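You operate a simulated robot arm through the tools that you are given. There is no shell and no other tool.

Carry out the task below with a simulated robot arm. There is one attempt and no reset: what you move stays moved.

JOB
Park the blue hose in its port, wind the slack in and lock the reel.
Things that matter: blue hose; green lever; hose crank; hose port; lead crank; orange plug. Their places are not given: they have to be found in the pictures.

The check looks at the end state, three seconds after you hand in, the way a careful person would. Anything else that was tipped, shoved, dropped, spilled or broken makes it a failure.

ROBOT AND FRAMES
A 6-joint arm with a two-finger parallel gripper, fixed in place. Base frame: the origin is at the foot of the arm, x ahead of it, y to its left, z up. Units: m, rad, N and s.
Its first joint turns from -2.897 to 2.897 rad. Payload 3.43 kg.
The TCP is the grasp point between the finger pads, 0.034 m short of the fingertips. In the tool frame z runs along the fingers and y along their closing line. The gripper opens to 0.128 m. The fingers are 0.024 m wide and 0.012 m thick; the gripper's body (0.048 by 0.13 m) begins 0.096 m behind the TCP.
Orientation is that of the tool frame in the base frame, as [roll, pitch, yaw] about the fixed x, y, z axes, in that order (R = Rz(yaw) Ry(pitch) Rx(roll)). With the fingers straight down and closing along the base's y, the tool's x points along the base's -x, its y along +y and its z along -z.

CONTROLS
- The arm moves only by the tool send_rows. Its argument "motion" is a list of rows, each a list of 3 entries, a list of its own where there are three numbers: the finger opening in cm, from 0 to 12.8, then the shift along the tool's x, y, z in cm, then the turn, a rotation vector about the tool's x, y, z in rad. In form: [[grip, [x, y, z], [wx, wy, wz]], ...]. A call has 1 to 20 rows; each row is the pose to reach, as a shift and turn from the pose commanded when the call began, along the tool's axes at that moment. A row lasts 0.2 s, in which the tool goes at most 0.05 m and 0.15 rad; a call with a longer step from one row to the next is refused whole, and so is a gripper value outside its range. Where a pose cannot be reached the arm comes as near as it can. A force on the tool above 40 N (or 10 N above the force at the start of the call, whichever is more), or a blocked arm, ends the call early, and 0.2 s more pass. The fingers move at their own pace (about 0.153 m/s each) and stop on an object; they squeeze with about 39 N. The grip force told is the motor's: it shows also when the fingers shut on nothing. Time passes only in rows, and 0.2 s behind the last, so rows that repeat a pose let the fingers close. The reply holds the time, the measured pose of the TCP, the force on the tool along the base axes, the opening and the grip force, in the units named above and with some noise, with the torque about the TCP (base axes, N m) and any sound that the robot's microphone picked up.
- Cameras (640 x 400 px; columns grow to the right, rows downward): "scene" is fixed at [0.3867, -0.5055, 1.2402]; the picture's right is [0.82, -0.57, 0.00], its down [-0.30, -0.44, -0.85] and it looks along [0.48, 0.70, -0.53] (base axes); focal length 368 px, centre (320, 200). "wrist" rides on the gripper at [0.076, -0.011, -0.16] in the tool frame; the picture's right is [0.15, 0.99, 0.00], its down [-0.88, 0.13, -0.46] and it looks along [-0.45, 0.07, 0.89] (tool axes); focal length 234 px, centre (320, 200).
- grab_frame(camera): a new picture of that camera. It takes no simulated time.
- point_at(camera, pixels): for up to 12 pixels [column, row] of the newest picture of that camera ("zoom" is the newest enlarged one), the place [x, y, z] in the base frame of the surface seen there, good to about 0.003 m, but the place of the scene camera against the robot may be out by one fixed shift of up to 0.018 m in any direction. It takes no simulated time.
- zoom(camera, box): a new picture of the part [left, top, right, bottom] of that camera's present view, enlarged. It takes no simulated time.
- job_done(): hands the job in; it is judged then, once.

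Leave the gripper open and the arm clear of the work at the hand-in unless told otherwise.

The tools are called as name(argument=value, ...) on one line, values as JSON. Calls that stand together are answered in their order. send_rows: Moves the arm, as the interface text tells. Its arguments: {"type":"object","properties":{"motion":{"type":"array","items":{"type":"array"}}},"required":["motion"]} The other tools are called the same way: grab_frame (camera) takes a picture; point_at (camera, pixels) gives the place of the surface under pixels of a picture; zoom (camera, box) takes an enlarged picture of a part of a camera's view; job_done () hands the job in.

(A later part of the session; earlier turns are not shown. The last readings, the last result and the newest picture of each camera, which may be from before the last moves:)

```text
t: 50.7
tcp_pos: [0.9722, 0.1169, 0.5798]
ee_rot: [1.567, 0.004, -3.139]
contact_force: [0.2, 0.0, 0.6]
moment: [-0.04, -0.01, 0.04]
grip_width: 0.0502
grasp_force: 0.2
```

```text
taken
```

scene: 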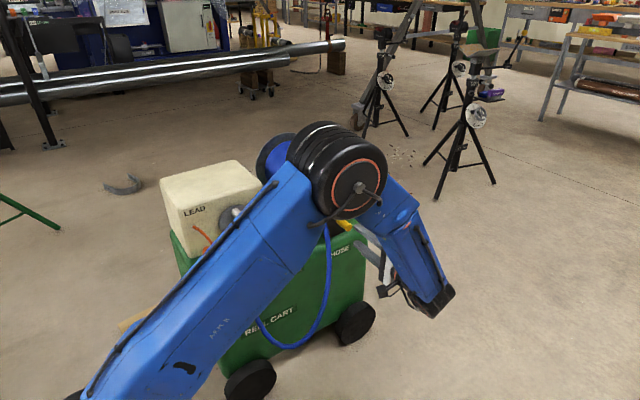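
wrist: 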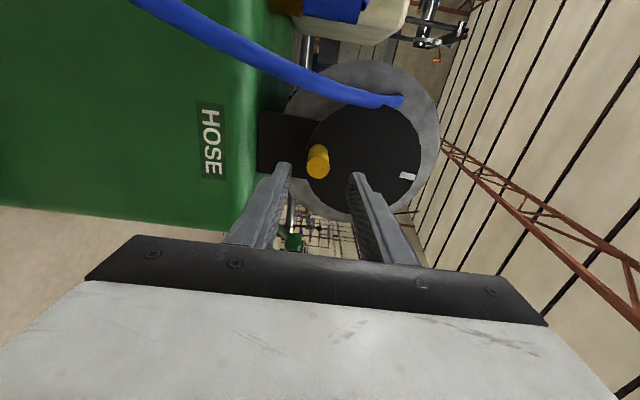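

The handle at (318, 160) is centred between the fingers. I'll advance 7.3 cm so the fingers straddle the handle, then close.

send_rows(motion=[[5, [-0.05, 0, 2.5], [0, 0, 0]], [5, [-0.05, 0, 5], [0, 0, 0]], [5, [-0.05, 0, 7.2], [0, 0, 0]], [5, [-0.05, 0, 7.2], [0, 0, 0]]])

grab_frame(camera="wrist")

```text
t: 51.7
tcp_pos: [0.972, 0.188, 0.5809]
ee_rot: [1.569, 0.004, -3.14]
contact_force: [0.4, -0.4, -0.6]
moment: [0.0, -0.03, 0.01]
grip_width: 0.0499
grasp_force: 0.2
```

```text
taken
```

wrist: 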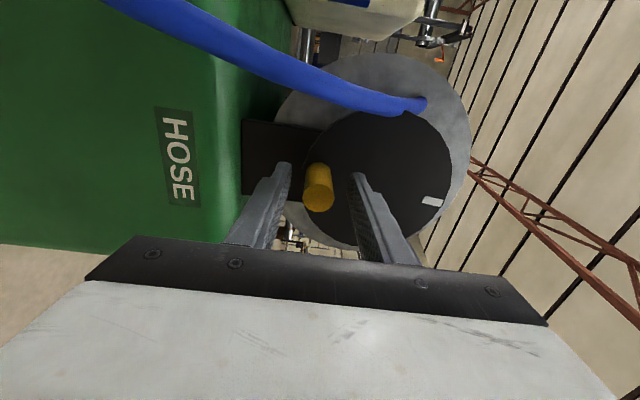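

The handle is between the fingers, so I'll close on it.

send_rows(motion=[[3, [0, 0, 0], [0, 0, 0]], [1.5, [0, 0, 0], [0, 0, 0]], [1.5, [0, 0, 0], [0, 0, 0]], [1.5, [0, 0, 0], [0, 0, 0]]])

grab_frame(camera="wrist")

```text
t: 52.7
tcp_pos: [0.9727, 0.1886, 0.5801]
ee_rot: [1.568, 0.001, -3.138]
contact_force: [-3.7, 3.7, -10.4]
moment: [-1.48, -0.16, -0.13]
grip_width: 0.0235
grasp_force: 44.8
```

```text
taken
```

wrist: 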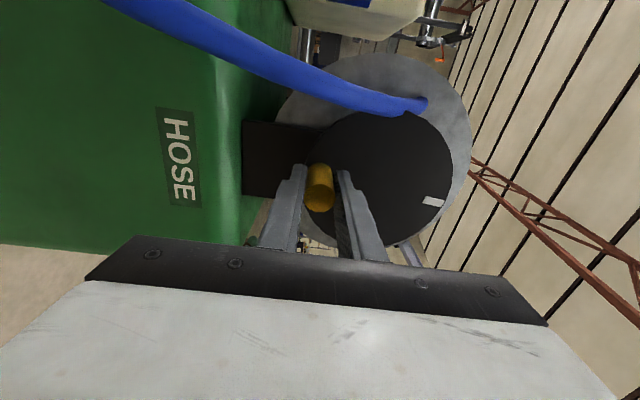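

I have the handle at 23.5 mm. I'll try the first 30° clockwise as seen from the front, with the handle moving left and up, then check the force, sound and hose.

send_rows(motion=[[1.5, [0.52, 0.11, 0], [0, 0, 0]], [1.5, [1.05, 0.28, 0], [0, 0, 0]], [1.5, [1.53, 0.48, 0], [0, 0, 0]], [1.5, [2.0, 0.72, 0], [0, 0, 0]], [1.5, [2.43, 1.0, 0], [0, 0, 0]], [1.5, [2.85, 1.31, 0], [0, 0, 0]], [1.5, [2.85, 1.31, 0], [0, 0, 0]]])

grab_frame(camera="wrist")

grab_frame(camera="scene")

```text
t: 53.5
tcp_pos: [0.9578, 0.1888, 0.5823]
ee_rot: [1.573, -0.003, -3.138]
contact_force: [-7.3, 4.8, -10.3]
moment: [0.0, -0.22, -1.25]
grip_width: 0.0225
grasp_force: 45.0
stopped in row 3: the force on the tool passed its limit at 42 N (the readings are from after the stop); the commanded pose is now the measured one
```

```text
taken
```

wrist: 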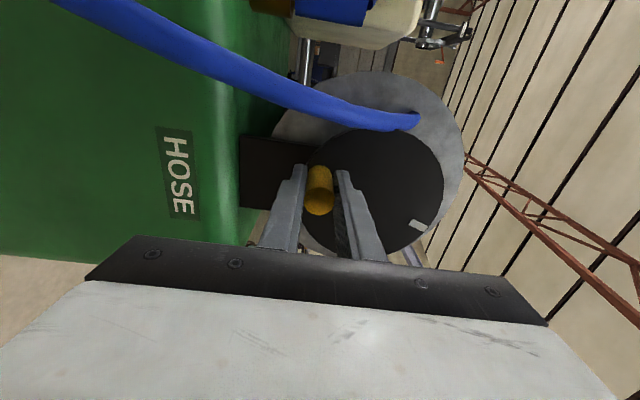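

```text
taken
```

scene: 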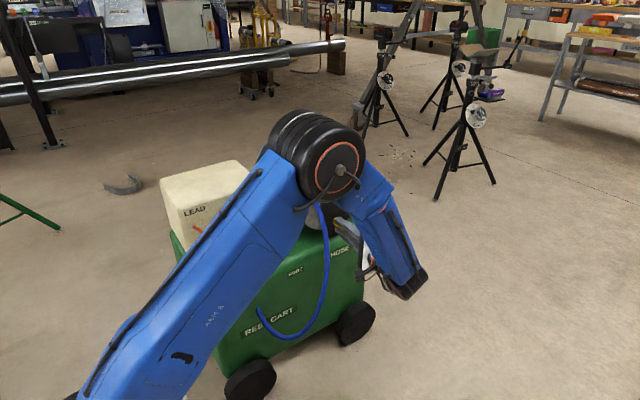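

The crank moved about 15° and the hanging loop rose slightly, from row 348 to about 340, so clockwise does wind in. The call stopped at 42 N, though, so I'll crank more slowly with smaller steps.

send_rows(motion=[[1.5, [0.11, 0.08, 0], [0, 0, 0]], [1.5, [0.22, 0.17, 0], [0, 0, 0]], [1.5, [0.41, 0.3, 0], [0, 0, 0]], [1.5, [0.6, 0.43, 0], [0, 0, 0]], [1.5, [0.81, 0.59, 0], [0, 0, 0]], [1.5, [1.02, 0.75, 0], [0, 0, 0]], [1.5, [1.23, 0.91, 0], [0, 0, 0]], [1.5, [1.44, 1.07, 0], [0, 0, 0]], [1.5, [1.44, 1.07, 0], [0, 0, 0]]])

grab_frame(camera="wrist")

```text
t: 54.4
tcp_pos: [0.9523, 0.1885, 0.5842]
ee_rot: [1.574, -0.004, -3.14]
contact_force: [3.3, 6.6, -11.4]
moment: [0.66, 0.47, -1.41]
grip_width: 0.0222
grasp_force: 44.5
stopped in row 4: the force on the tool passed its limit at 41 N (the readings are from after the stop); the commanded pose is now the measured one
```

```text
taken
```

wrist: 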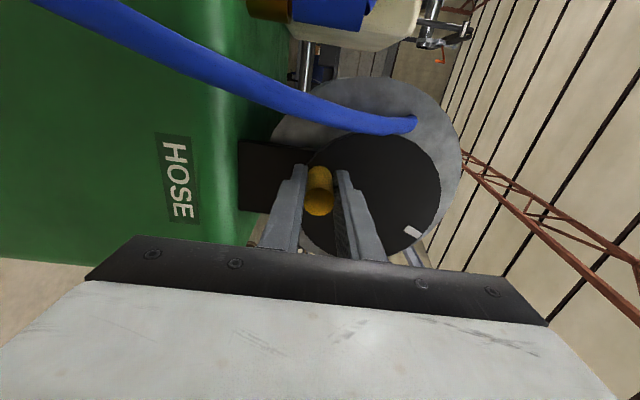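

It stops at about 41 N again, so either the path is slightly off the true circle or the handle doesn't spin in my grip. I'll measure the white mark and handle now to get the actual crank angle.

zoom(camera="wrist", box=[260, 70, 480, 270])

point_at(camera="wrist", pixels=[[412, 231], [408, 228], [416, 234], [319, 200], [319, 190], [440, 190], [372, 133], [409, 238], [350, 165], [381, 195]])

grab_frame(camera="scene")

```text
2.00 times, centred on (370, 170) of wrist
```

zoom: 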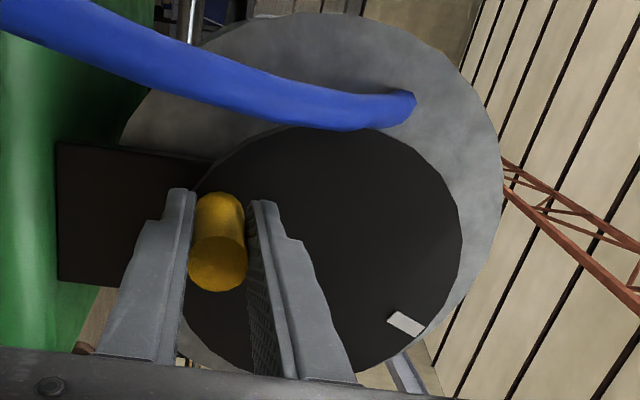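

```text
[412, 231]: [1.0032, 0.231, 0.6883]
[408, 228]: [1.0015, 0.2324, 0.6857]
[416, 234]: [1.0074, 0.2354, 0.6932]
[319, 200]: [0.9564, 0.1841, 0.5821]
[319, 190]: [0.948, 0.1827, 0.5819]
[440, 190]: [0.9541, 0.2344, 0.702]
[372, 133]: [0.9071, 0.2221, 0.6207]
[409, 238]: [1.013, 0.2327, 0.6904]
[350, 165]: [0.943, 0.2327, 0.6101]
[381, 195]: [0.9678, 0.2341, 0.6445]
```

```text
taken
```

scene: 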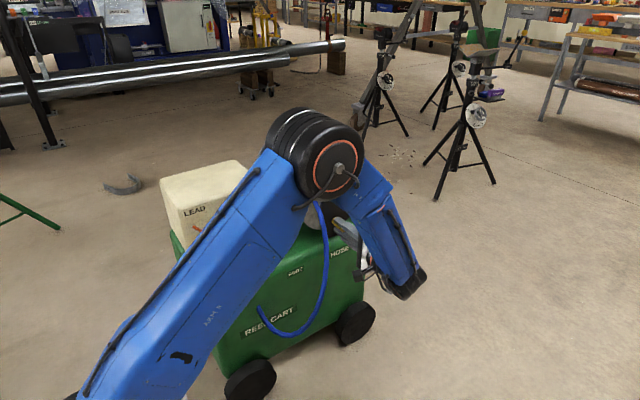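

The rotation so far is about 18°. The refined crank centre is about (0.981, 0.6415) and the radius about 0.0625. The arm is stiff, so gripping across the radius builds up force.

A better way is to keep the closing line tangential by rolling the hand with the crank, using a loose grip so that radial error is free. I'll open, back off and roll the hand.

send_rows(motion=[[3.6, [0, 0, 0], [0, 0, 0]], [3.6, [0, 0, 0], [0, 0, 0]], [3.6, [0, 0, -2.5], [0, 0, 0]], [3.6, [0, 0, -5], [0, 0, 0]], [3.6, [0, 0, -7.5], [0, 0, 0]], [3.6, [0, 0, -7.5], [0, 0, -0.142]], [3.6, [0, 0, -7.5], [0, 0, -0.284]], [3.6, [0, 0, -7.5], [0, 0, -0.426]], [3.6, [0, 0, -7.5], [0, 0, -0.568]], [3.6, [0, 0, -7.5], [0, 0, -0.71]], [3.6, [0, 0, -7.5], [0, 0, -0.852]], [3.6, [0, 0, -7.5], [0, 0, -0.994]], [3.6, [0, 0, -7.5], [0, 0, -1.134]], [3.6, [0, 0, -7.5], [0, 0, -1.134]]])

grab_frame(camera="wrist")

grab_frame(camera="scene")

```text
t: 57.4
tcp_pos: [0.9531, 0.1118, 0.5844]
ee_rot: [1.574, 1.132, -3.136]
contact_force: [0.5, 0.5, 0.0]
moment: [0.01, -0.05, 0.0]
grip_width: 0.0361
grasp_force: 0.0
```

```text
taken
```

wrist: 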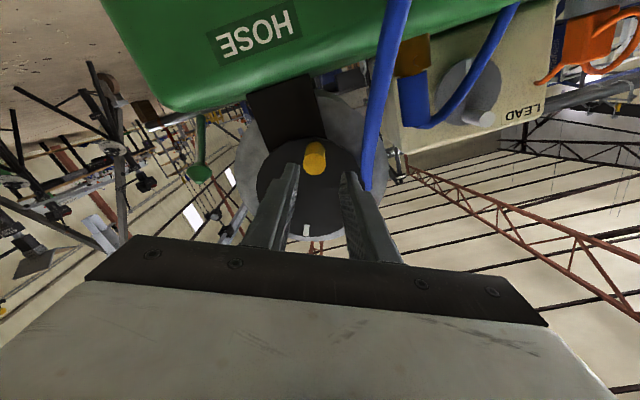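

```text
taken
```

scene: 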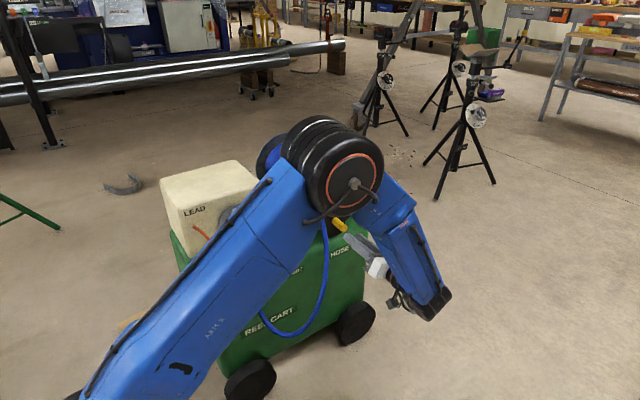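

The roll was reached. I'll zoom in and measure the handle and mark to confirm the crank stayed where I left it.

zoom(camera="wrist", box=[230, 90, 430, 250])

point_at(camera="wrist", pixels=[[306, 230], [314, 164], [314, 148], [322, 157], [306, 157], [370, 150], [380, 110], [365, 180], [203, 173], [200, 120]])

```text
2.50 times, centred on (330, 170) of wrist
```

zoom: 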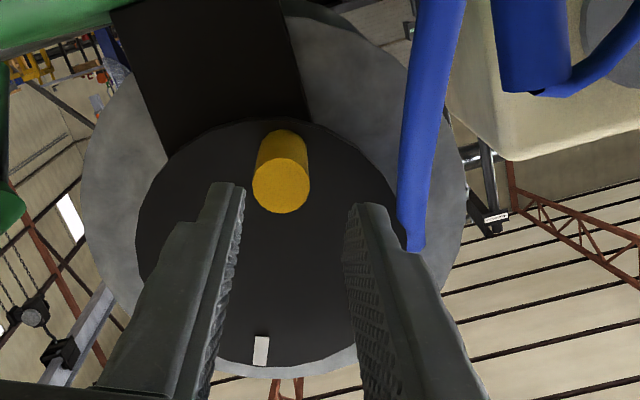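

```text
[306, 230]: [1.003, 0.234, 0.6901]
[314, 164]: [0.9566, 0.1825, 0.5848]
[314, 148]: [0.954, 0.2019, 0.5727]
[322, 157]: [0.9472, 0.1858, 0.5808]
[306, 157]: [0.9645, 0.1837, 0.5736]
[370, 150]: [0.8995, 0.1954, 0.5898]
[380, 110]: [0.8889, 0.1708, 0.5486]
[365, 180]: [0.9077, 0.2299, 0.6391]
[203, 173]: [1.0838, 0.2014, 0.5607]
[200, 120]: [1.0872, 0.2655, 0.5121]
```

The crank stayed put: mark at (1.003, 0.690), handle face at about (0.956, 0.583). I'll slide the fingers over the handle and close loosely to 2.8 cm, since the handle is 2.35 cm.

send_rows(motion=[[3.6, [0, -0.33, 0], [0, 0, 0]], [3.6, [0, -0.33, 2.5], [0, 0, 0]], [3.6, [0, -0.33, 5], [0, 0, 0]], [3.6, [0, -0.33, 7.4], [0, 0, 0]], [2.8, [0, -0.33, 7.4], [0, 0, 0]], [2.8, [0, -0.33, 7.4], [0, 0, 0]]])

grab_frame(camera="wrist")

```text
t: 58.8
tcp_pos: [0.9557, 0.189, 0.5825]
ee_rot: [1.576, 1.131, -3.136]
contact_force: [0.6, 0.2, 0.3]
moment: [0.02, 0.0, 0.01]
grip_width: 0.0281
grasp_force: 0.0
```

```text
taken
```

wrist: 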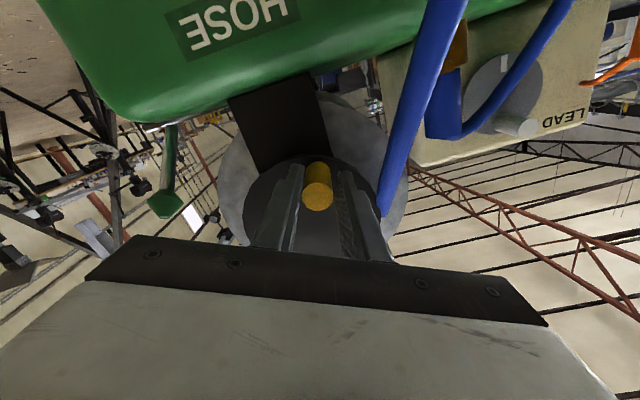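

The handle is loosely caged. I'll crank forward 0.64 rad along the circle with the hand rolling along.

send_rows(motion=[[2.8, [-0.02, 0.495, 0], [0, 0, 0.08]], [2.8, [-0.079, 0.988, 0], [0, 0, 0.16]], [2.8, [-0.178, 1.474, 0], [0, 0, 0.24]], [2.8, [-0.315, 1.95, 0], [0, 0, 0.32]], [2.8, [-0.489, 2.414, 0], [0, 0, 0.4]], [2.8, [-0.701, 2.863, 0], [0, 0, 0.48]], [2.8, [-0.947, 3.293, 0], [0, 0, 0.56]], [2.8, [-1.227, 3.703, 0], [0, 0, 0.64]], [2.8, [-1.227, 3.703, 0], [0, 0, 0.64]]])

grab_frame(camera="wrist")

grab_frame(camera="scene")

```text
t: 60.8
tcp_pos: [0.9279, 0.1869, 0.6111]
ee_rot: [1.573, 0.49, -3.139]
contact_force: [1.8, -1.0, -1.6]
moment: [0.0, 0.02, 0.0]
grip_width: 0.0288
grasp_force: 0.5
```

```text
taken
```

wrist: 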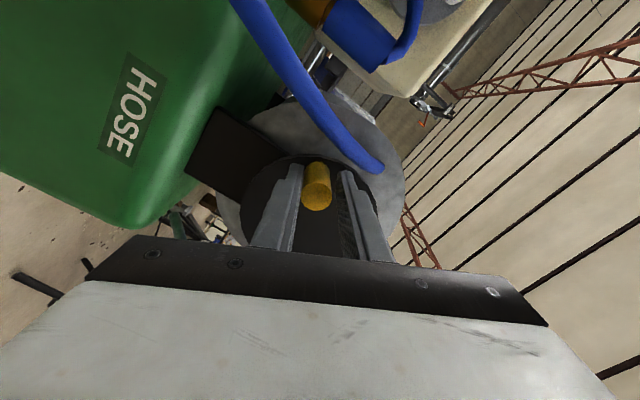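

```text
taken
```

scene: 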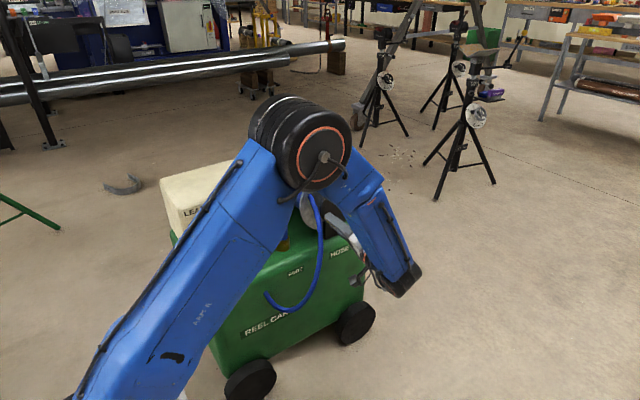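

That worked with almost no force, and the hose loop is visibly shrinking: its bottom rose from row 335 to 312. I'll continue another 0.72 rad.

send_rows(motion=[[2.8, [-0.02, 0.495, 0], [0, 0, 0.08]], [2.8, [-0.079, 0.988, 0], [0, 0, 0.16]], [2.8, [-0.178, 1.474, 0], [0, 0, 0.24]], [2.8, [-0.315, 1.95, 0], [0, 0, 0.32]], [2.8, [-0.489, 2.414, 0], [0, 0, 0.4]], [2.8, [-0.701, 2.863, 0], [0, 0, 0.48]], [2.8, [-0.947, 3.293, 0], [0, 0, 0.56]], [2.8, [-1.227, 3.703, 0], [0, 0, 0.64]], [2.8, [-1.539, 4.088, 0], [0, 0, 0.72]], [2.8, [-1.539, 4.088, 0], [0, 0, 0.72]]])

grab_frame(camera="wrist")

grab_frame(camera="scene")

```text
t: 63.0
tcp_pos: [0.9212, 0.1873, 0.6528]
ee_rot: [1.573, -0.231, -3.139]
contact_force: [0.6, 1.1, -1.0]
moment: [0.03, -0.01, -0.03]
grip_width: 0.0287
grasp_force: 1.1
```

```text
taken
```

wrist: 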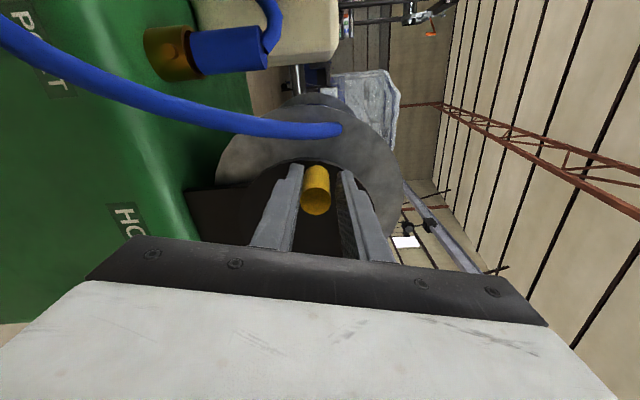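

```text
taken
```

scene: 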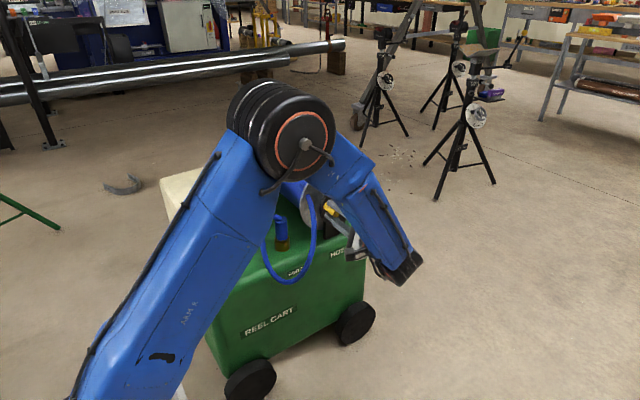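

The forces are still tiny and the loop bottom is now at row 282. I'll continue another 0.72 rad.

send_rows(motion=[[2.8, [-0.02, 0.495, 0], [0, 0, 0.08]], [2.8, [-0.079, 0.988, 0], [0, 0, 0.16]], [2.8, [-0.178, 1.474, 0], [0, 0, 0.24]], [2.8, [-0.315, 1.95, 0], [0, 0, 0.32]], [2.8, [-0.489, 2.414, 0], [0, 0, 0.4]], [2.8, [-0.701, 2.863, 0], [0, 0, 0.48]], [2.8, [-0.947, 3.293, 0], [0, 0, 0.56]], [2.8, [-1.227, 3.703, 0], [0, 0, 0.64]], [2.8, [-1.539, 4.088, 0], [0, 0, 0.72]], [2.8, [-1.539, 4.088, 0], [0, 0, 0.72]]])

grab_frame(camera="wrist")

grab_frame(camera="scene")

```text
t: 65.2
tcp_pos: [0.9465, 0.1863, 0.6894]
ee_rot: [1.575, -0.949, 3.141]
contact_force: [-1.1, -1.2, 0.2]
moment: [-0.04, 0.01, -0.01]
grip_width: 0.0287
grasp_force: 1.0
```

```text
taken
```

wrist: 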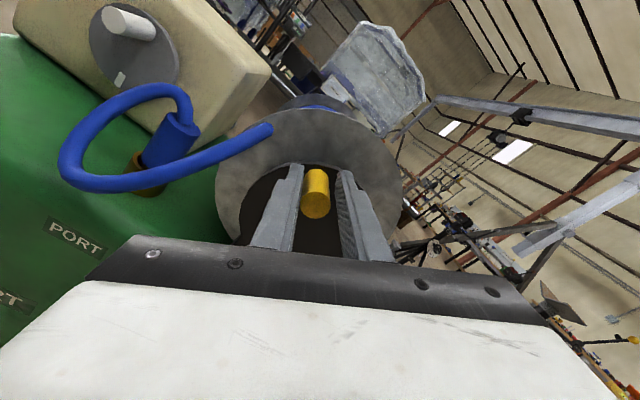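

```text
taken
```

scene: 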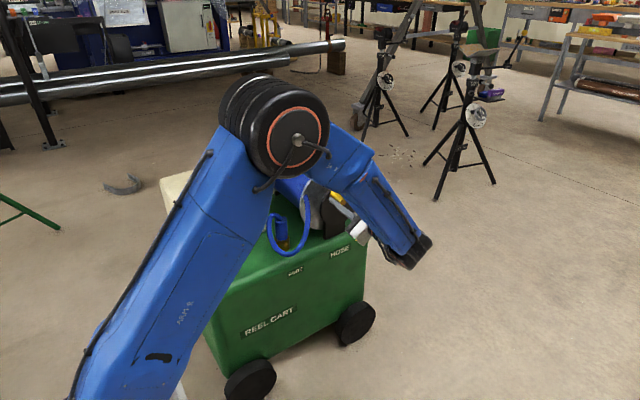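

The loop is much smaller now, with its bottom at row 257. I'll go in smaller strokes so I don't pull the nozzle out: 0.4 rad more.

send_rows(motion=[[2.8, [-0.02, 0.495, 0], [0, 0, 0.08]], [2.8, [-0.079, 0.988, 0], [0, 0, 0.16]], [2.8, [-0.178, 1.474, 0], [0, 0, 0.24]], [2.8, [-0.315, 1.95, 0], [0, 0, 0.32]], [2.8, [-0.489, 2.414, 0], [0, 0, 0.4]], [2.8, [-0.489, 2.414, 0], [0, 0, 0.4]]])

grab_frame(camera="wrist")

zoom(camera="scene", box=[220, 160, 400, 290])

```text
t: 66.6
tcp_pos: [0.9679, 0.1868, 0.7]
ee_rot: [1.58, -1.348, 3.136]
contact_force: [-0.9, -0.5, -1.9]
moment: [-0.01, 0.01, 0.01]
grip_width: 0.029
grasp_force: 1.1
```

```text
taken
```

wrist: 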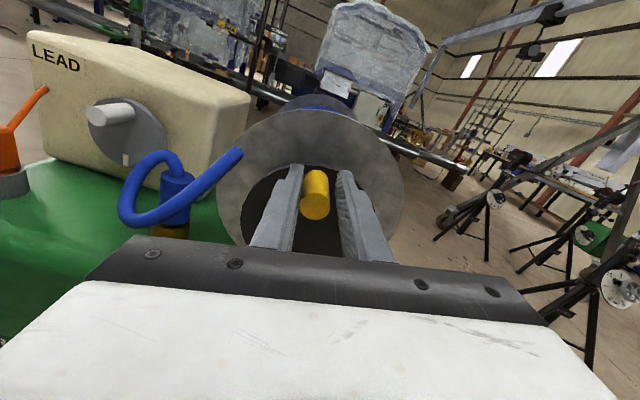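

```text
3.08 times, centred on (310, 225) of scene
```

zoom: 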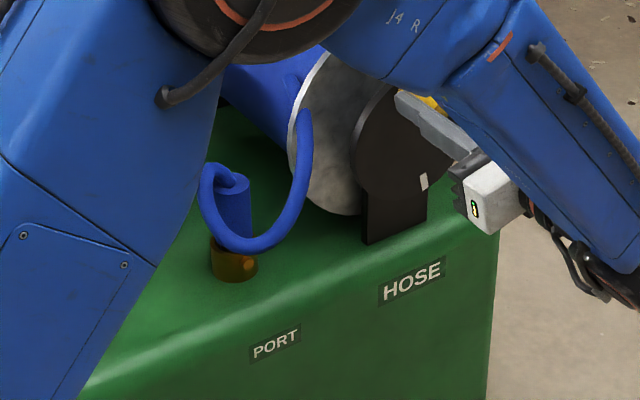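

The nozzle is still in the port and only a short bight remains, so I'll wind 0.32 rad more.

send_rows(motion=[[2.8, [-0.02, 0.495, 0], [0, 0, 0.08]], [2.8, [-0.079, 0.988, 0], [0, 0, 0.16]], [2.8, [-0.178, 1.474, 0], [0, 0, 0.24]], [2.8, [-0.315, 1.95, 0], [0, 0, 0.32]], [2.8, [-0.315, 1.95, 0], [0, 0, 0.32]]])

grab_frame(camera="wrist")

zoom(camera="scene", box=[220, 160, 400, 290])

```text
t: 67.8
tcp_pos: [0.9875, 0.1884, 0.7017]
ee_rot: [-1.586, -1.472, 0.02]
contact_force: [-11.9, -0.3, 0.6]
moment: [-0.11, 0.11, -0.04]
grip_width: 0.0352
grasp_force: 5.9
```

```text
taken
```

wrist: 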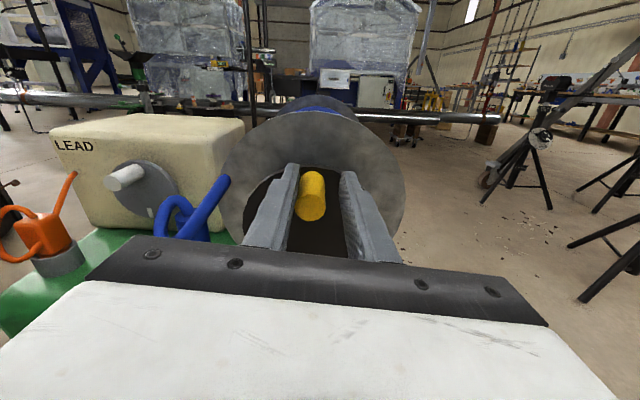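

```text
3.08 times, centred on (310, 225) of scene
```

zoom: 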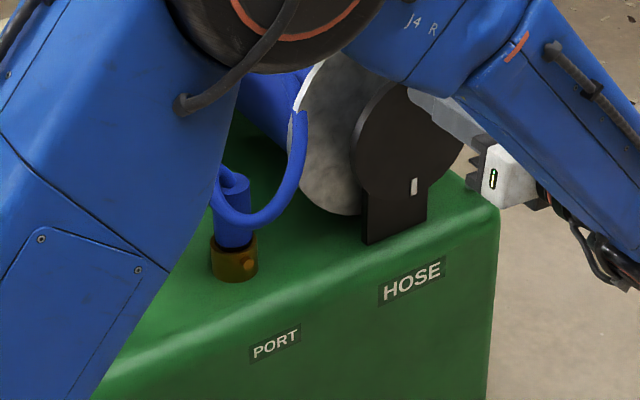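

I now feel about 12 N resistance and the fingers were pushed open slightly. I'll look closely at the nozzle and hose before doing more.

zoom(camera="scene", box=[270, 180, 350, 260])

zoom(camera="wrist", box=[150, 140, 420, 260])

```text
5.00 times, centred on (310, 220) of scene
```

zoom: 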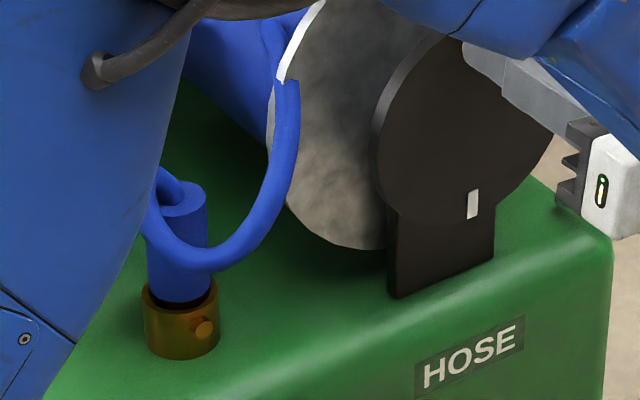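

```text
2.37 times, centred on (285, 200) of wrist
```

zoom: 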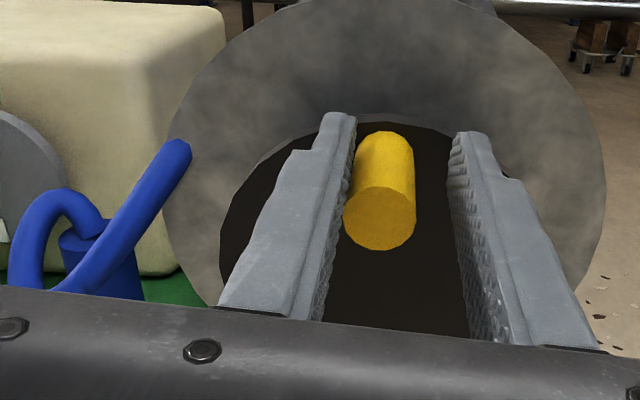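

The handle is at the top of its circle (x≈0.982) pressing on the trailing finger. To tell an end stop from tightening hose, I'll re-centre the hand on the handle, squeeze it properly, then advance in tiny steps.

send_rows(motion=[[2.8, [0, -0.3, 0], [0, 0, 0]], [2.8, [0, -0.55, 0], [0, 0, 0]], [2.0, [0, -0.55, 0], [0, 0, 0]], [2.0, [0, -0.55, 0], [0, 0, 0]], [2.0, [0, -0.55, 0], [0, 0, 0]]])

grab_frame(camera="wrist")

```text
t: 69.0
tcp_pos: [0.9823, 0.1876, 0.7019]
ee_rot: [-1.586, -1.472, 0.018]
contact_force: [-7.3, -3.2, 6.2]
moment: [-0.05, 0.2, 0.06]
grip_width: 0.0248
grasp_force: 4.6
```

```text
taken
```

wrist: 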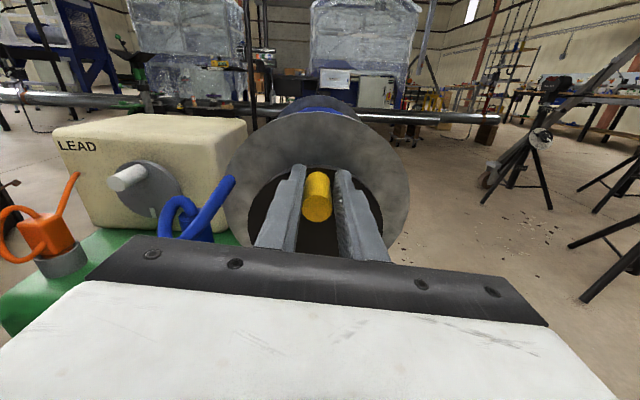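

The handle pushes back about 7 N toward −x, so the crank is resisting. I'll squeeze harder and advance by a few millimetres, watching force and motion.

send_rows(motion=[[1.2, [0, 0, 0], [0, 0, 0]], [1.2, [0, 0, 0], [0, 0, 0]], [1.2, [0, 0.15, 0], [0, 0, 0.025]], [1.2, [0, 0.3, 0], [0, 0, 0.05]], [1.2, [0, 0.3, 0], [0, 0, 0.05]]])

zoom(camera="scene", box=[270, 180, 350, 260])

```text
t: 70.0
tcp_pos: [0.9831, 0.1877, 0.7029]
ee_rot: [-1.58, -1.435, 0.018]
contact_force: [-20.3, -8.8, 6.1]
moment: [0.35, 0.17, -1.5]
grip_width: 0.0236
grasp_force: 45.5
stopped in row 4: the force on the tool passed its limit at 42 N (the readings are from after the stop); the commanded pose is now the measured one
```

```text
5.00 times, centred on (310, 220) of scene
```

zoom: 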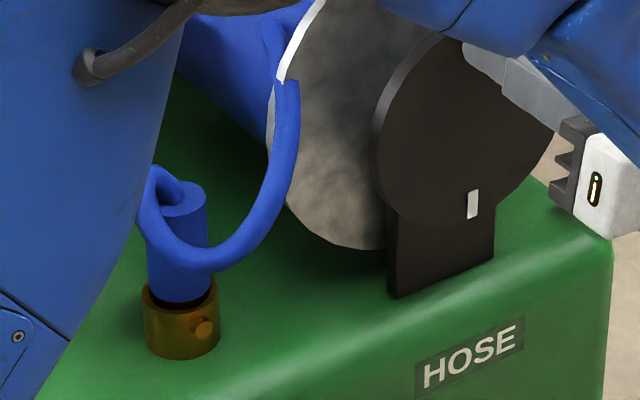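

The crank hasn't moved (the mark stayed at (473, 205) in the zoom) and the force hits the limit, so it's at the end of its winding with the slack in. I'll relieve the load by opening the fingers, then check the crank stays.

send_rows(motion=[[2.0, [0, -0.1, 0], [0, 0, 0]], [2.8, [0, -0.1, 0], [0, 0, 0]], [3.6, [0, -0.1, 0], [0, 0, 0]], [3.8, [0, -0.1, 0], [0, 0, 0]], [3.8, [0, -0.1, 0], [0, 0, 0]], [3.8, [0, -0.1, 0], [0, 0, 0]]])

grab_frame(camera="wrist")

zoom(camera="scene", box=[270, 180, 350, 260])

```text
t: 71.4
tcp_pos: [0.9829, 0.1879, 0.702]
ee_rot: [-1.586, -1.436, 0.02]
contact_force: [-0.2, 0.5, 0.0]
moment: [0.01, -0.01, -0.02]
grip_width: 0.038
grasp_force: 0.1
```

```text
taken
```

wrist: 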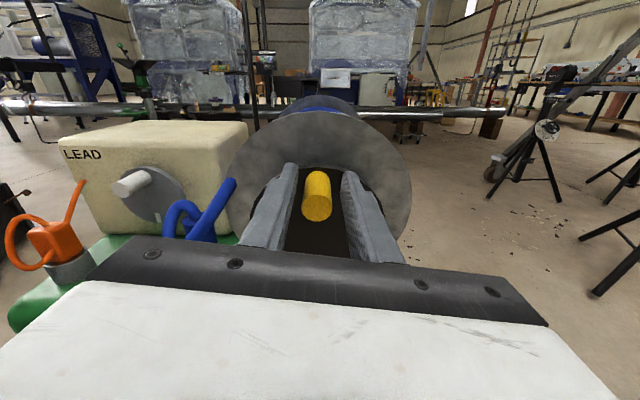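

```text
5.00 times, centred on (310, 220) of scene
```

zoom: 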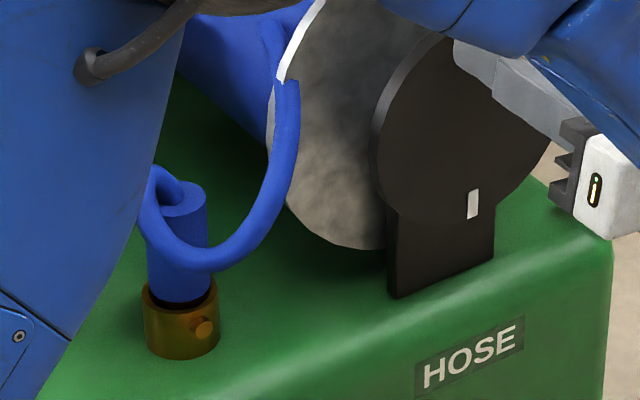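

The crank stays put after release and the nozzle is still seated. I'll back straight off the handle, then tilt to a 45° view from above and in front to study the green lever.

send_rows(motion=[[3.8, [0, 0, -3], [0, 0, 0]], [3.8, [0, 0, -6], [0, 0, 0]], [3.8, [0, 0, -9], [0, 0, 0]], [3.8, [1.5, 1, -11], [-0.0086, -0.1307, -0.0209]], [3.8, [3, 2, -13], [-0.0173, -0.2614, -0.0417]], [3.8, [4.5, 3, -15], [-0.0259, -0.3921, -0.0626]], [3.8, [6, 4, -17], [-0.0345, -0.5229, -0.0835]], [3.8, [7.3, 5, -19], [-0.0432, -0.6536, -0.1043]], [3.8, [8.6, 5.6, -20.8], [-0.0518, -0.7843, -0.1252]], [3.8, [8.6, 5.6, -20.8], [-0.0518, -0.7843, -0.1252]]])

grab_frame(camera="wrist")

grab_frame(camera="scene")

```text
t: 73.6
tcp_pos: [1.0493, -0.0189, 0.7809]
ee_rot: [-3.138, -0.781, 1.575]
contact_force: [0.7, 0.4, -0.3]
moment: [0.02, -0.02, 0.04]
grip_width: 0.038
grasp_force: 0.0
```

```text
taken
```

wrist: 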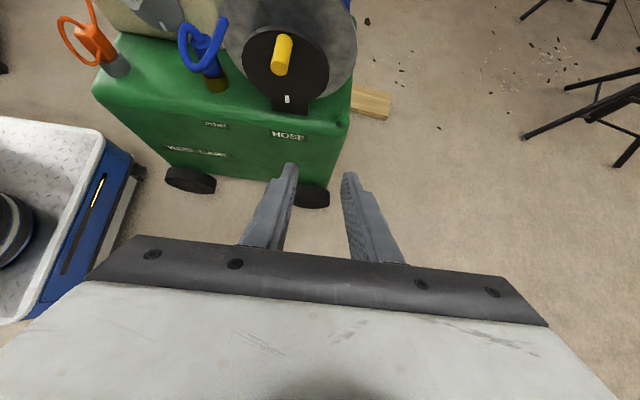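

```text
taken
```

scene: 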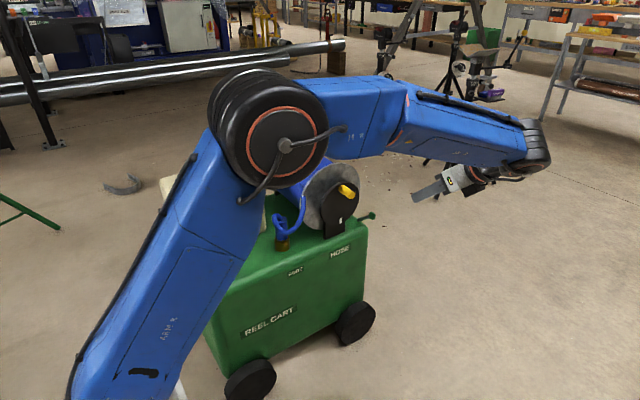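

I'll zoom in on the lever in both views and on the hose and nozzle state.

zoom(camera="scene", box=[255, 165, 395, 265])

zoom(camera="wrist", box=[170, 20, 390, 160])

```text
4.00 times, centred on (325, 215) of scene
```

zoom: 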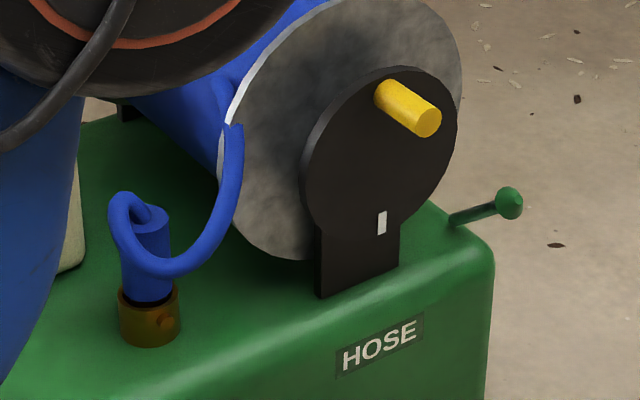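

```text
2.86 times, centred on (280, 90) of wrist
```

zoom: 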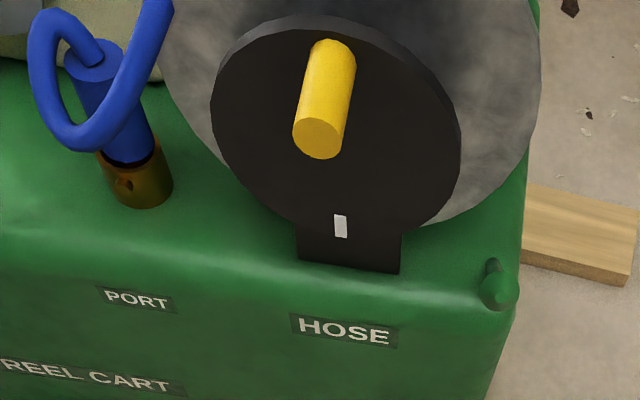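

I'll measure the lever's knob and root, and the slot or base around it.

zoom(camera="wrist", box=[315, 90, 365, 140])

zoom(camera="scene", box=[350, 195, 395, 230])

point_at(camera="wrist", pixels=[[343, 122], [340, 112], [341, 116], [344, 124], [338, 108], [350, 115], [335, 120]])

point_at(camera="zoom", pixels=[[320, 200], [400, 170], [250, 230], [200, 250], [180, 260], [430, 150]])

```text
8.00 times, centred on (340, 115) of wrist
```

zoom: 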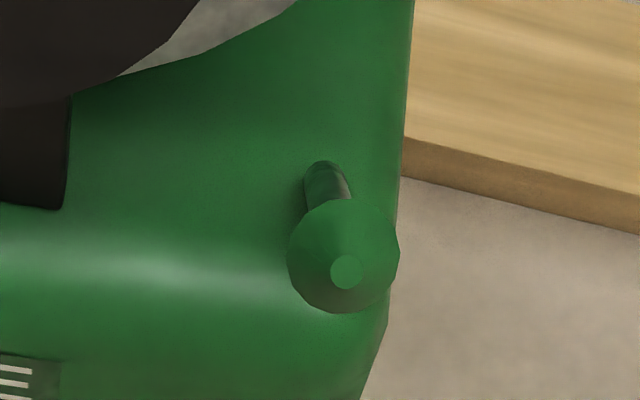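

```text
11.43 times, centred on (372, 212) of scene
```

zoom: 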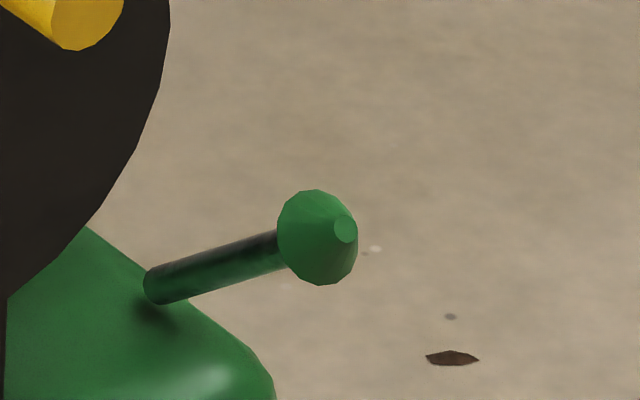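

```text
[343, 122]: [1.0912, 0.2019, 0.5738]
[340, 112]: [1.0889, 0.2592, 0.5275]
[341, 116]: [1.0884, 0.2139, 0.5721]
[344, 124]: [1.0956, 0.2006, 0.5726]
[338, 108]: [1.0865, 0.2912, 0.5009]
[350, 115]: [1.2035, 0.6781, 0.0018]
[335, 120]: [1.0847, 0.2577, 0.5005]
```

```text
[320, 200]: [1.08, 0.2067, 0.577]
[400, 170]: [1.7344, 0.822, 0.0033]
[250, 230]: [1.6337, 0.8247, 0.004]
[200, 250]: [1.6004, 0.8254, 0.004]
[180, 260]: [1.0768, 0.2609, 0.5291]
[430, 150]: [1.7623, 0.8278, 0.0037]
```

The lever is clear now: its root is near (1.089, 0.284, 0.505), it's about 9.6 cm long, and it's tilted forward (−y) about 39° above horizontal with the knob at about (1.090, 0.209, 0.565). It most likely swings in the y–z plane. I'll close the fingers and bring them in below and in front of the knob, parallel to the rod, without touching yet.

send_rows(motion=[[1.5, [-1.4, 2, 0], [0, 0, 0]], [0, [-2.83, 4.02, 0], [0, 0, 0]], [0, [-2.83, 4.02, 4.5], [0, 0, 0]], [0, [-2.83, 4.02, 9], [0, 0, 0]], [0, [-2.83, 4.02, 13.5], [0, 0, 0]], [0, [-2.83, 4.02, 18], [0, 0, 0]], [0, [-2.83, 4.02, 21], [0, 0, 0]], [0, [-2.83, 4.02, 21], [0, 0, 0]]])

grab_frame(camera="wrist")

grab_frame(camera="scene")

```text
t: 75.4
tcp_pos: [1.0884, 0.1088, 0.6108]
ee_rot: [-3.135, -0.784, 1.575]
contact_force: [0.1, 0.1, -0.2]
moment: [0.0, 0.01, -0.01]
grip_width: 0.0002
grasp_force: 33.3
```

```text
taken
```

wrist: 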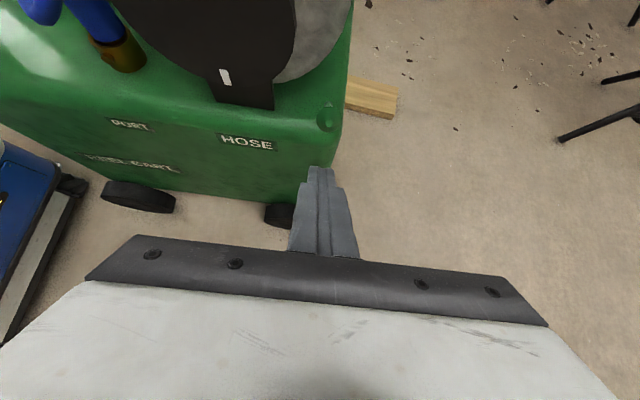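

```text
taken
```

scene: 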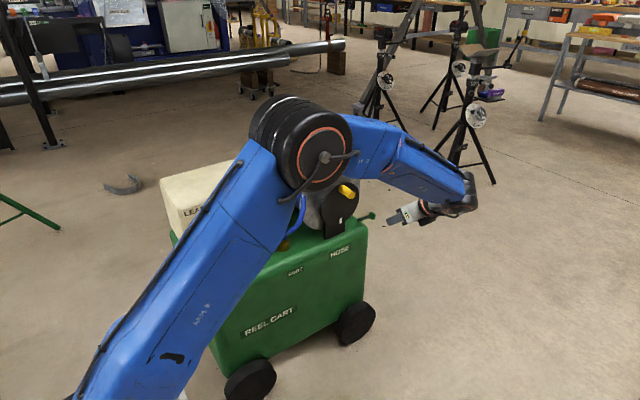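

The knob is seen end-on at about (326, 118). I'll refine its position before sliding underneath.

zoom(camera="wrist", box=[295, 85, 360, 190])

point_at(camera="wrist", pixels=[[326, 118], [319, 118], [332, 118], [326, 110], [326, 125], [324, 104], [322, 150], [330, 135]])

zoom(camera="scene", box=[340, 185, 460, 265])

```text
3.81 times, centred on (328, 138) of wrist
```

zoom: 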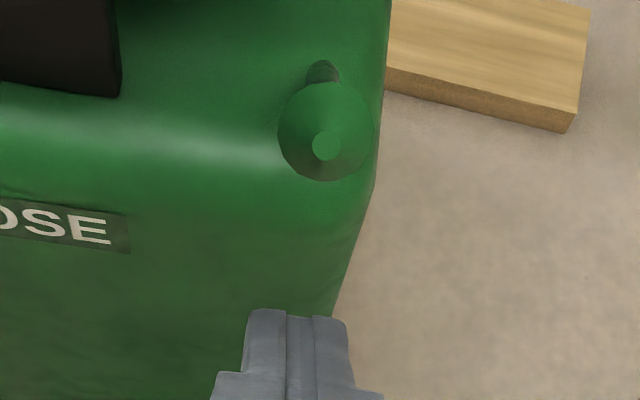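

```text
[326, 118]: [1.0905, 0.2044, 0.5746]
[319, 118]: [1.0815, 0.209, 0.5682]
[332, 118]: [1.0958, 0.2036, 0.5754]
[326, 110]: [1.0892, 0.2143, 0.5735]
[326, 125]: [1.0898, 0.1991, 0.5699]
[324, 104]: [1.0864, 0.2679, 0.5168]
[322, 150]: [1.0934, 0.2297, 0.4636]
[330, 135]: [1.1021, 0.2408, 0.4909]
```

```text
5.00 times, centred on (400, 225) of scene
```

zoom: 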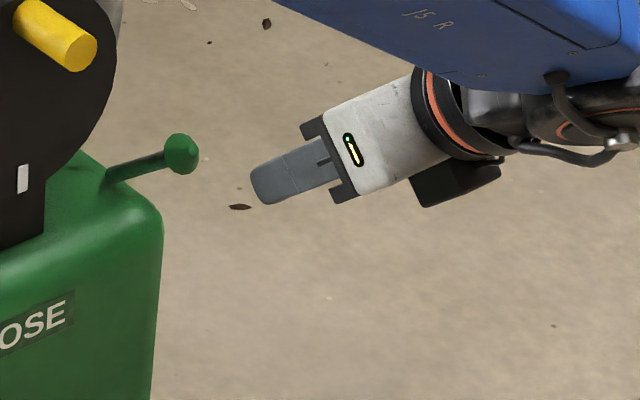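

The knob is centred near (1.0895, 0.209, 0.563). I'll advance 8 cm along the tool axis; it should pass below and in front of the knob with about 1 cm clearance.

send_rows(motion=[[0, [0, 0.1, 2.5], [0, 0, 0]], [0, [0, 0.1, 5], [0, 0, 0]], [0, [0, 0.1, 7], [0, 0, 0]], [0, [0, 0.1, 8], [0, 0, 0]], [0, [0, 0.1, 8], [0, 0, 0]]])

grab_frame(camera="wrist")

zoom(camera="scene", box=[340, 185, 460, 265])

```text
t: 76.6
tcp_pos: [1.0894, 0.1657, 0.5545]
ee_rot: [-3.137, -0.783, 1.575]
contact_force: [0.0, -0.5, 0.0]
moment: [-0.01, -0.02, -0.01]
grip_width: 0.0002
grasp_force: 32.5
```

```text
taken
```

wrist: 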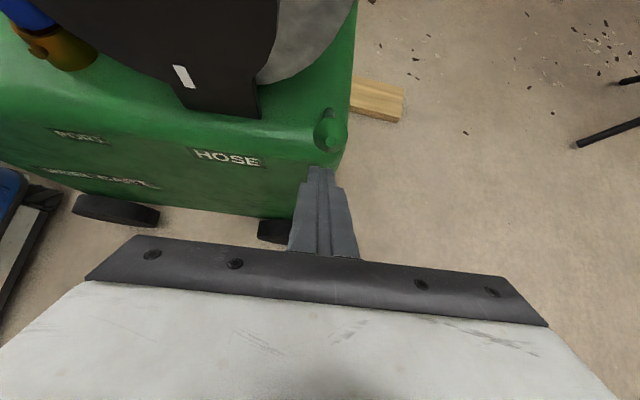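

```text
5.00 times, centred on (400, 225) of scene
```

zoom: 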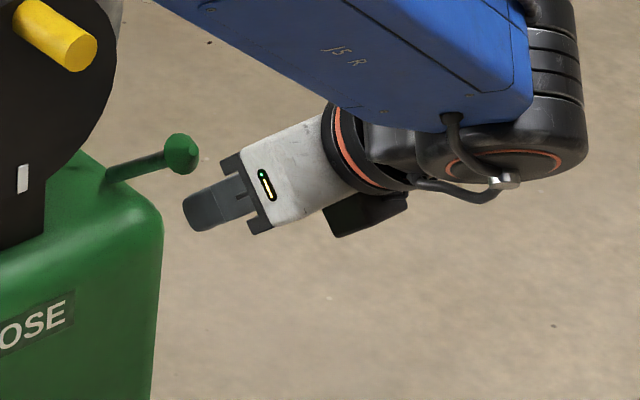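

The fingertip is below and in front of the knob. I'll push gently along +x_t (up and back) in 3 mm steps to make contact and feel which way the lever moves.

send_rows(motion=[[0, [0.3, 0, 0], [0, 0, 0]], [0, [0.6, 0, 0], [0, 0, 0]], [0, [0.9, 0, 0], [0, 0, 0]], [0, [1.2, 0, 0], [0, 0, 0]], [0, [1.4, 0, 0], [0, 0, 0]], [0, [1.4, 0, 0], [0, 0, 0]]])

zoom(camera="scene", box=[340, 185, 460, 265])

grab_frame(camera="wrist")

```text
t: 78.0
tcp_pos: [1.09, 0.1758, 0.5639]
ee_rot: [-3.136, -0.783, 1.574]
contact_force: [0.4, -0.6, -1.2]
moment: [-0.03, -0.04, 0.02]
grip_width: 0.0
grasp_force: 32.7
```

```text
5.00 times, centred on (400, 225) of scene
```

zoom: 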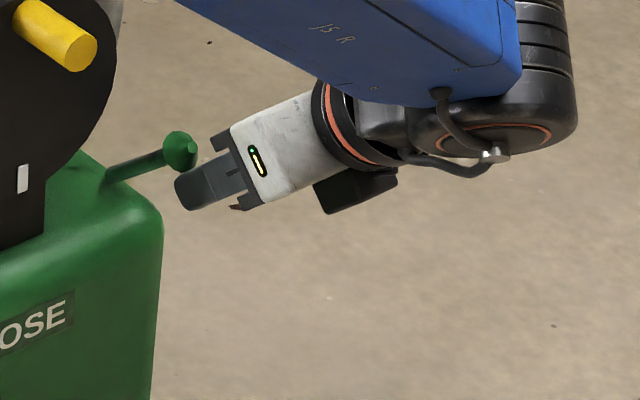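

```text
taken
```

wrist: 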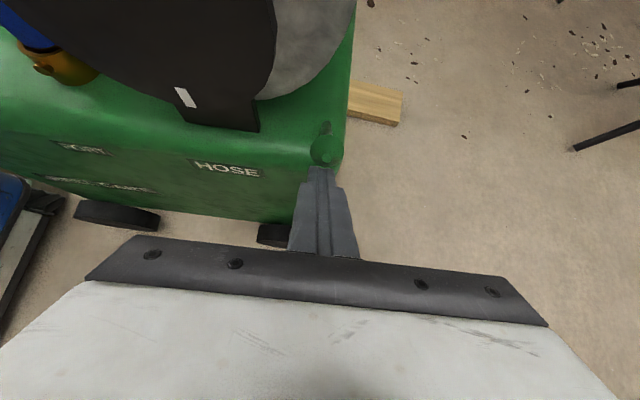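

It's just at contact with almost no force. I'll continue another 1.5 cm in small steps.

send_rows(motion=[[0, [0.3, 0, 0], [0, 0, 0]], [0, [0.6, 0, 0], [0, 0, 0]], [0, [0.9, 0, 0], [0, 0, 0]], [0, [1.2, 0, 0], [0, 0, 0]], [0, [1.5, 0, 0], [0, 0, 0]], [0, [1.5, 0, 0], [0, 0, 0]]])

zoom(camera="scene", box=[340, 185, 460, 265])

grab_frame(camera="wrist")

```text
t: 79.4
tcp_pos: [1.0896, 0.1871, 0.5754]
ee_rot: [-3.136, -0.784, 1.574]
contact_force: [0.3, -1.0, -1.0]
moment: [-0.03, -0.01, 0.02]
grip_width: 0.0
grasp_force: 33.5
```

```text
5.00 times, centred on (400, 225) of scene
```

zoom: 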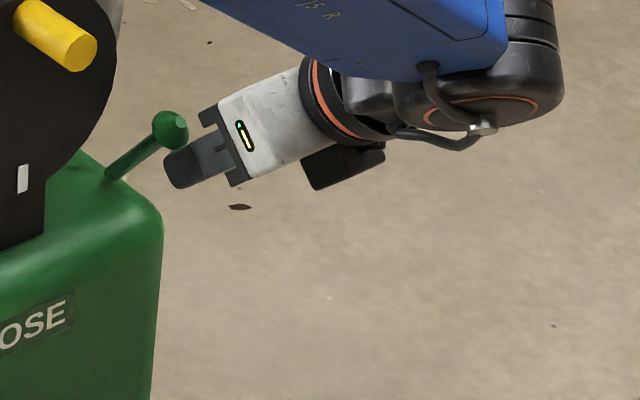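

```text
taken
```

wrist: 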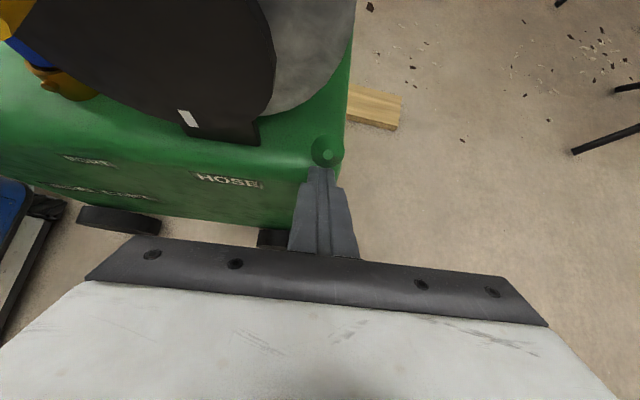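

The lever swings up freely. I'll continue along its arc toward upright, shifting +0.5 cm in x to stay clear of the flange edge.

send_rows(motion=[[0, [0.3, 0.1, 0], [0, 0, 0]], [0, [0.6, 0.2, 0.05], [0, 0, 0]], [0, [0.9, 0.3, 0.07], [0, 0, 0]], [0, [1.2, 0.4, 0.09], [0, 0, 0]], [0, [1.5, 0.5, 0.11], [0, 0, 0]], [0, [1.8, 0.5, 0.13], [0, 0, 0]], [0, [2.1, 0.5, 0.15], [0, 0, 0]], [0, [2.4, 0.5, 0.18], [0, 0, 0]], [0, [2.7, 0.5, 0.2], [0, 0, 0]], [0, [3.0, 0.5, 0.22], [0, 0, 0]], [0, [3.25, 0.5, 0.24], [0, 0, 0]], [0, [3.25, 0.5, 0.24], [0, 0, 0]]])

zoom(camera="scene", box=[310, 165, 430, 245])

grab_frame(camera="wrist")

```text
t: 82.0
tcp_pos: [1.0958, 0.2113, 0.5969]
ee_rot: [-3.137, -0.783, 1.573]
contact_force: [0.7, 0.7, -1.1]
moment: [-0.02, 0.0, 0.02]
grip_width: 0.0001
grasp_force: 33.3
```

```text
5.00 times, centred on (370, 205) of scene
```

zoom: 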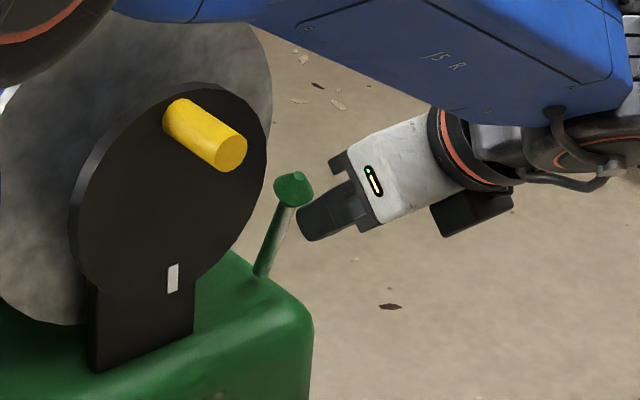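

```text
taken
```

wrist: 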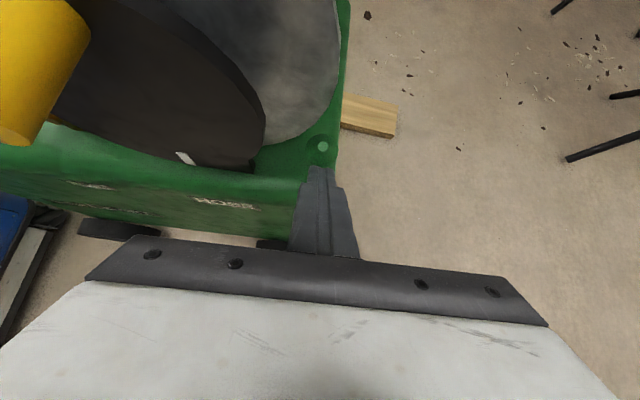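

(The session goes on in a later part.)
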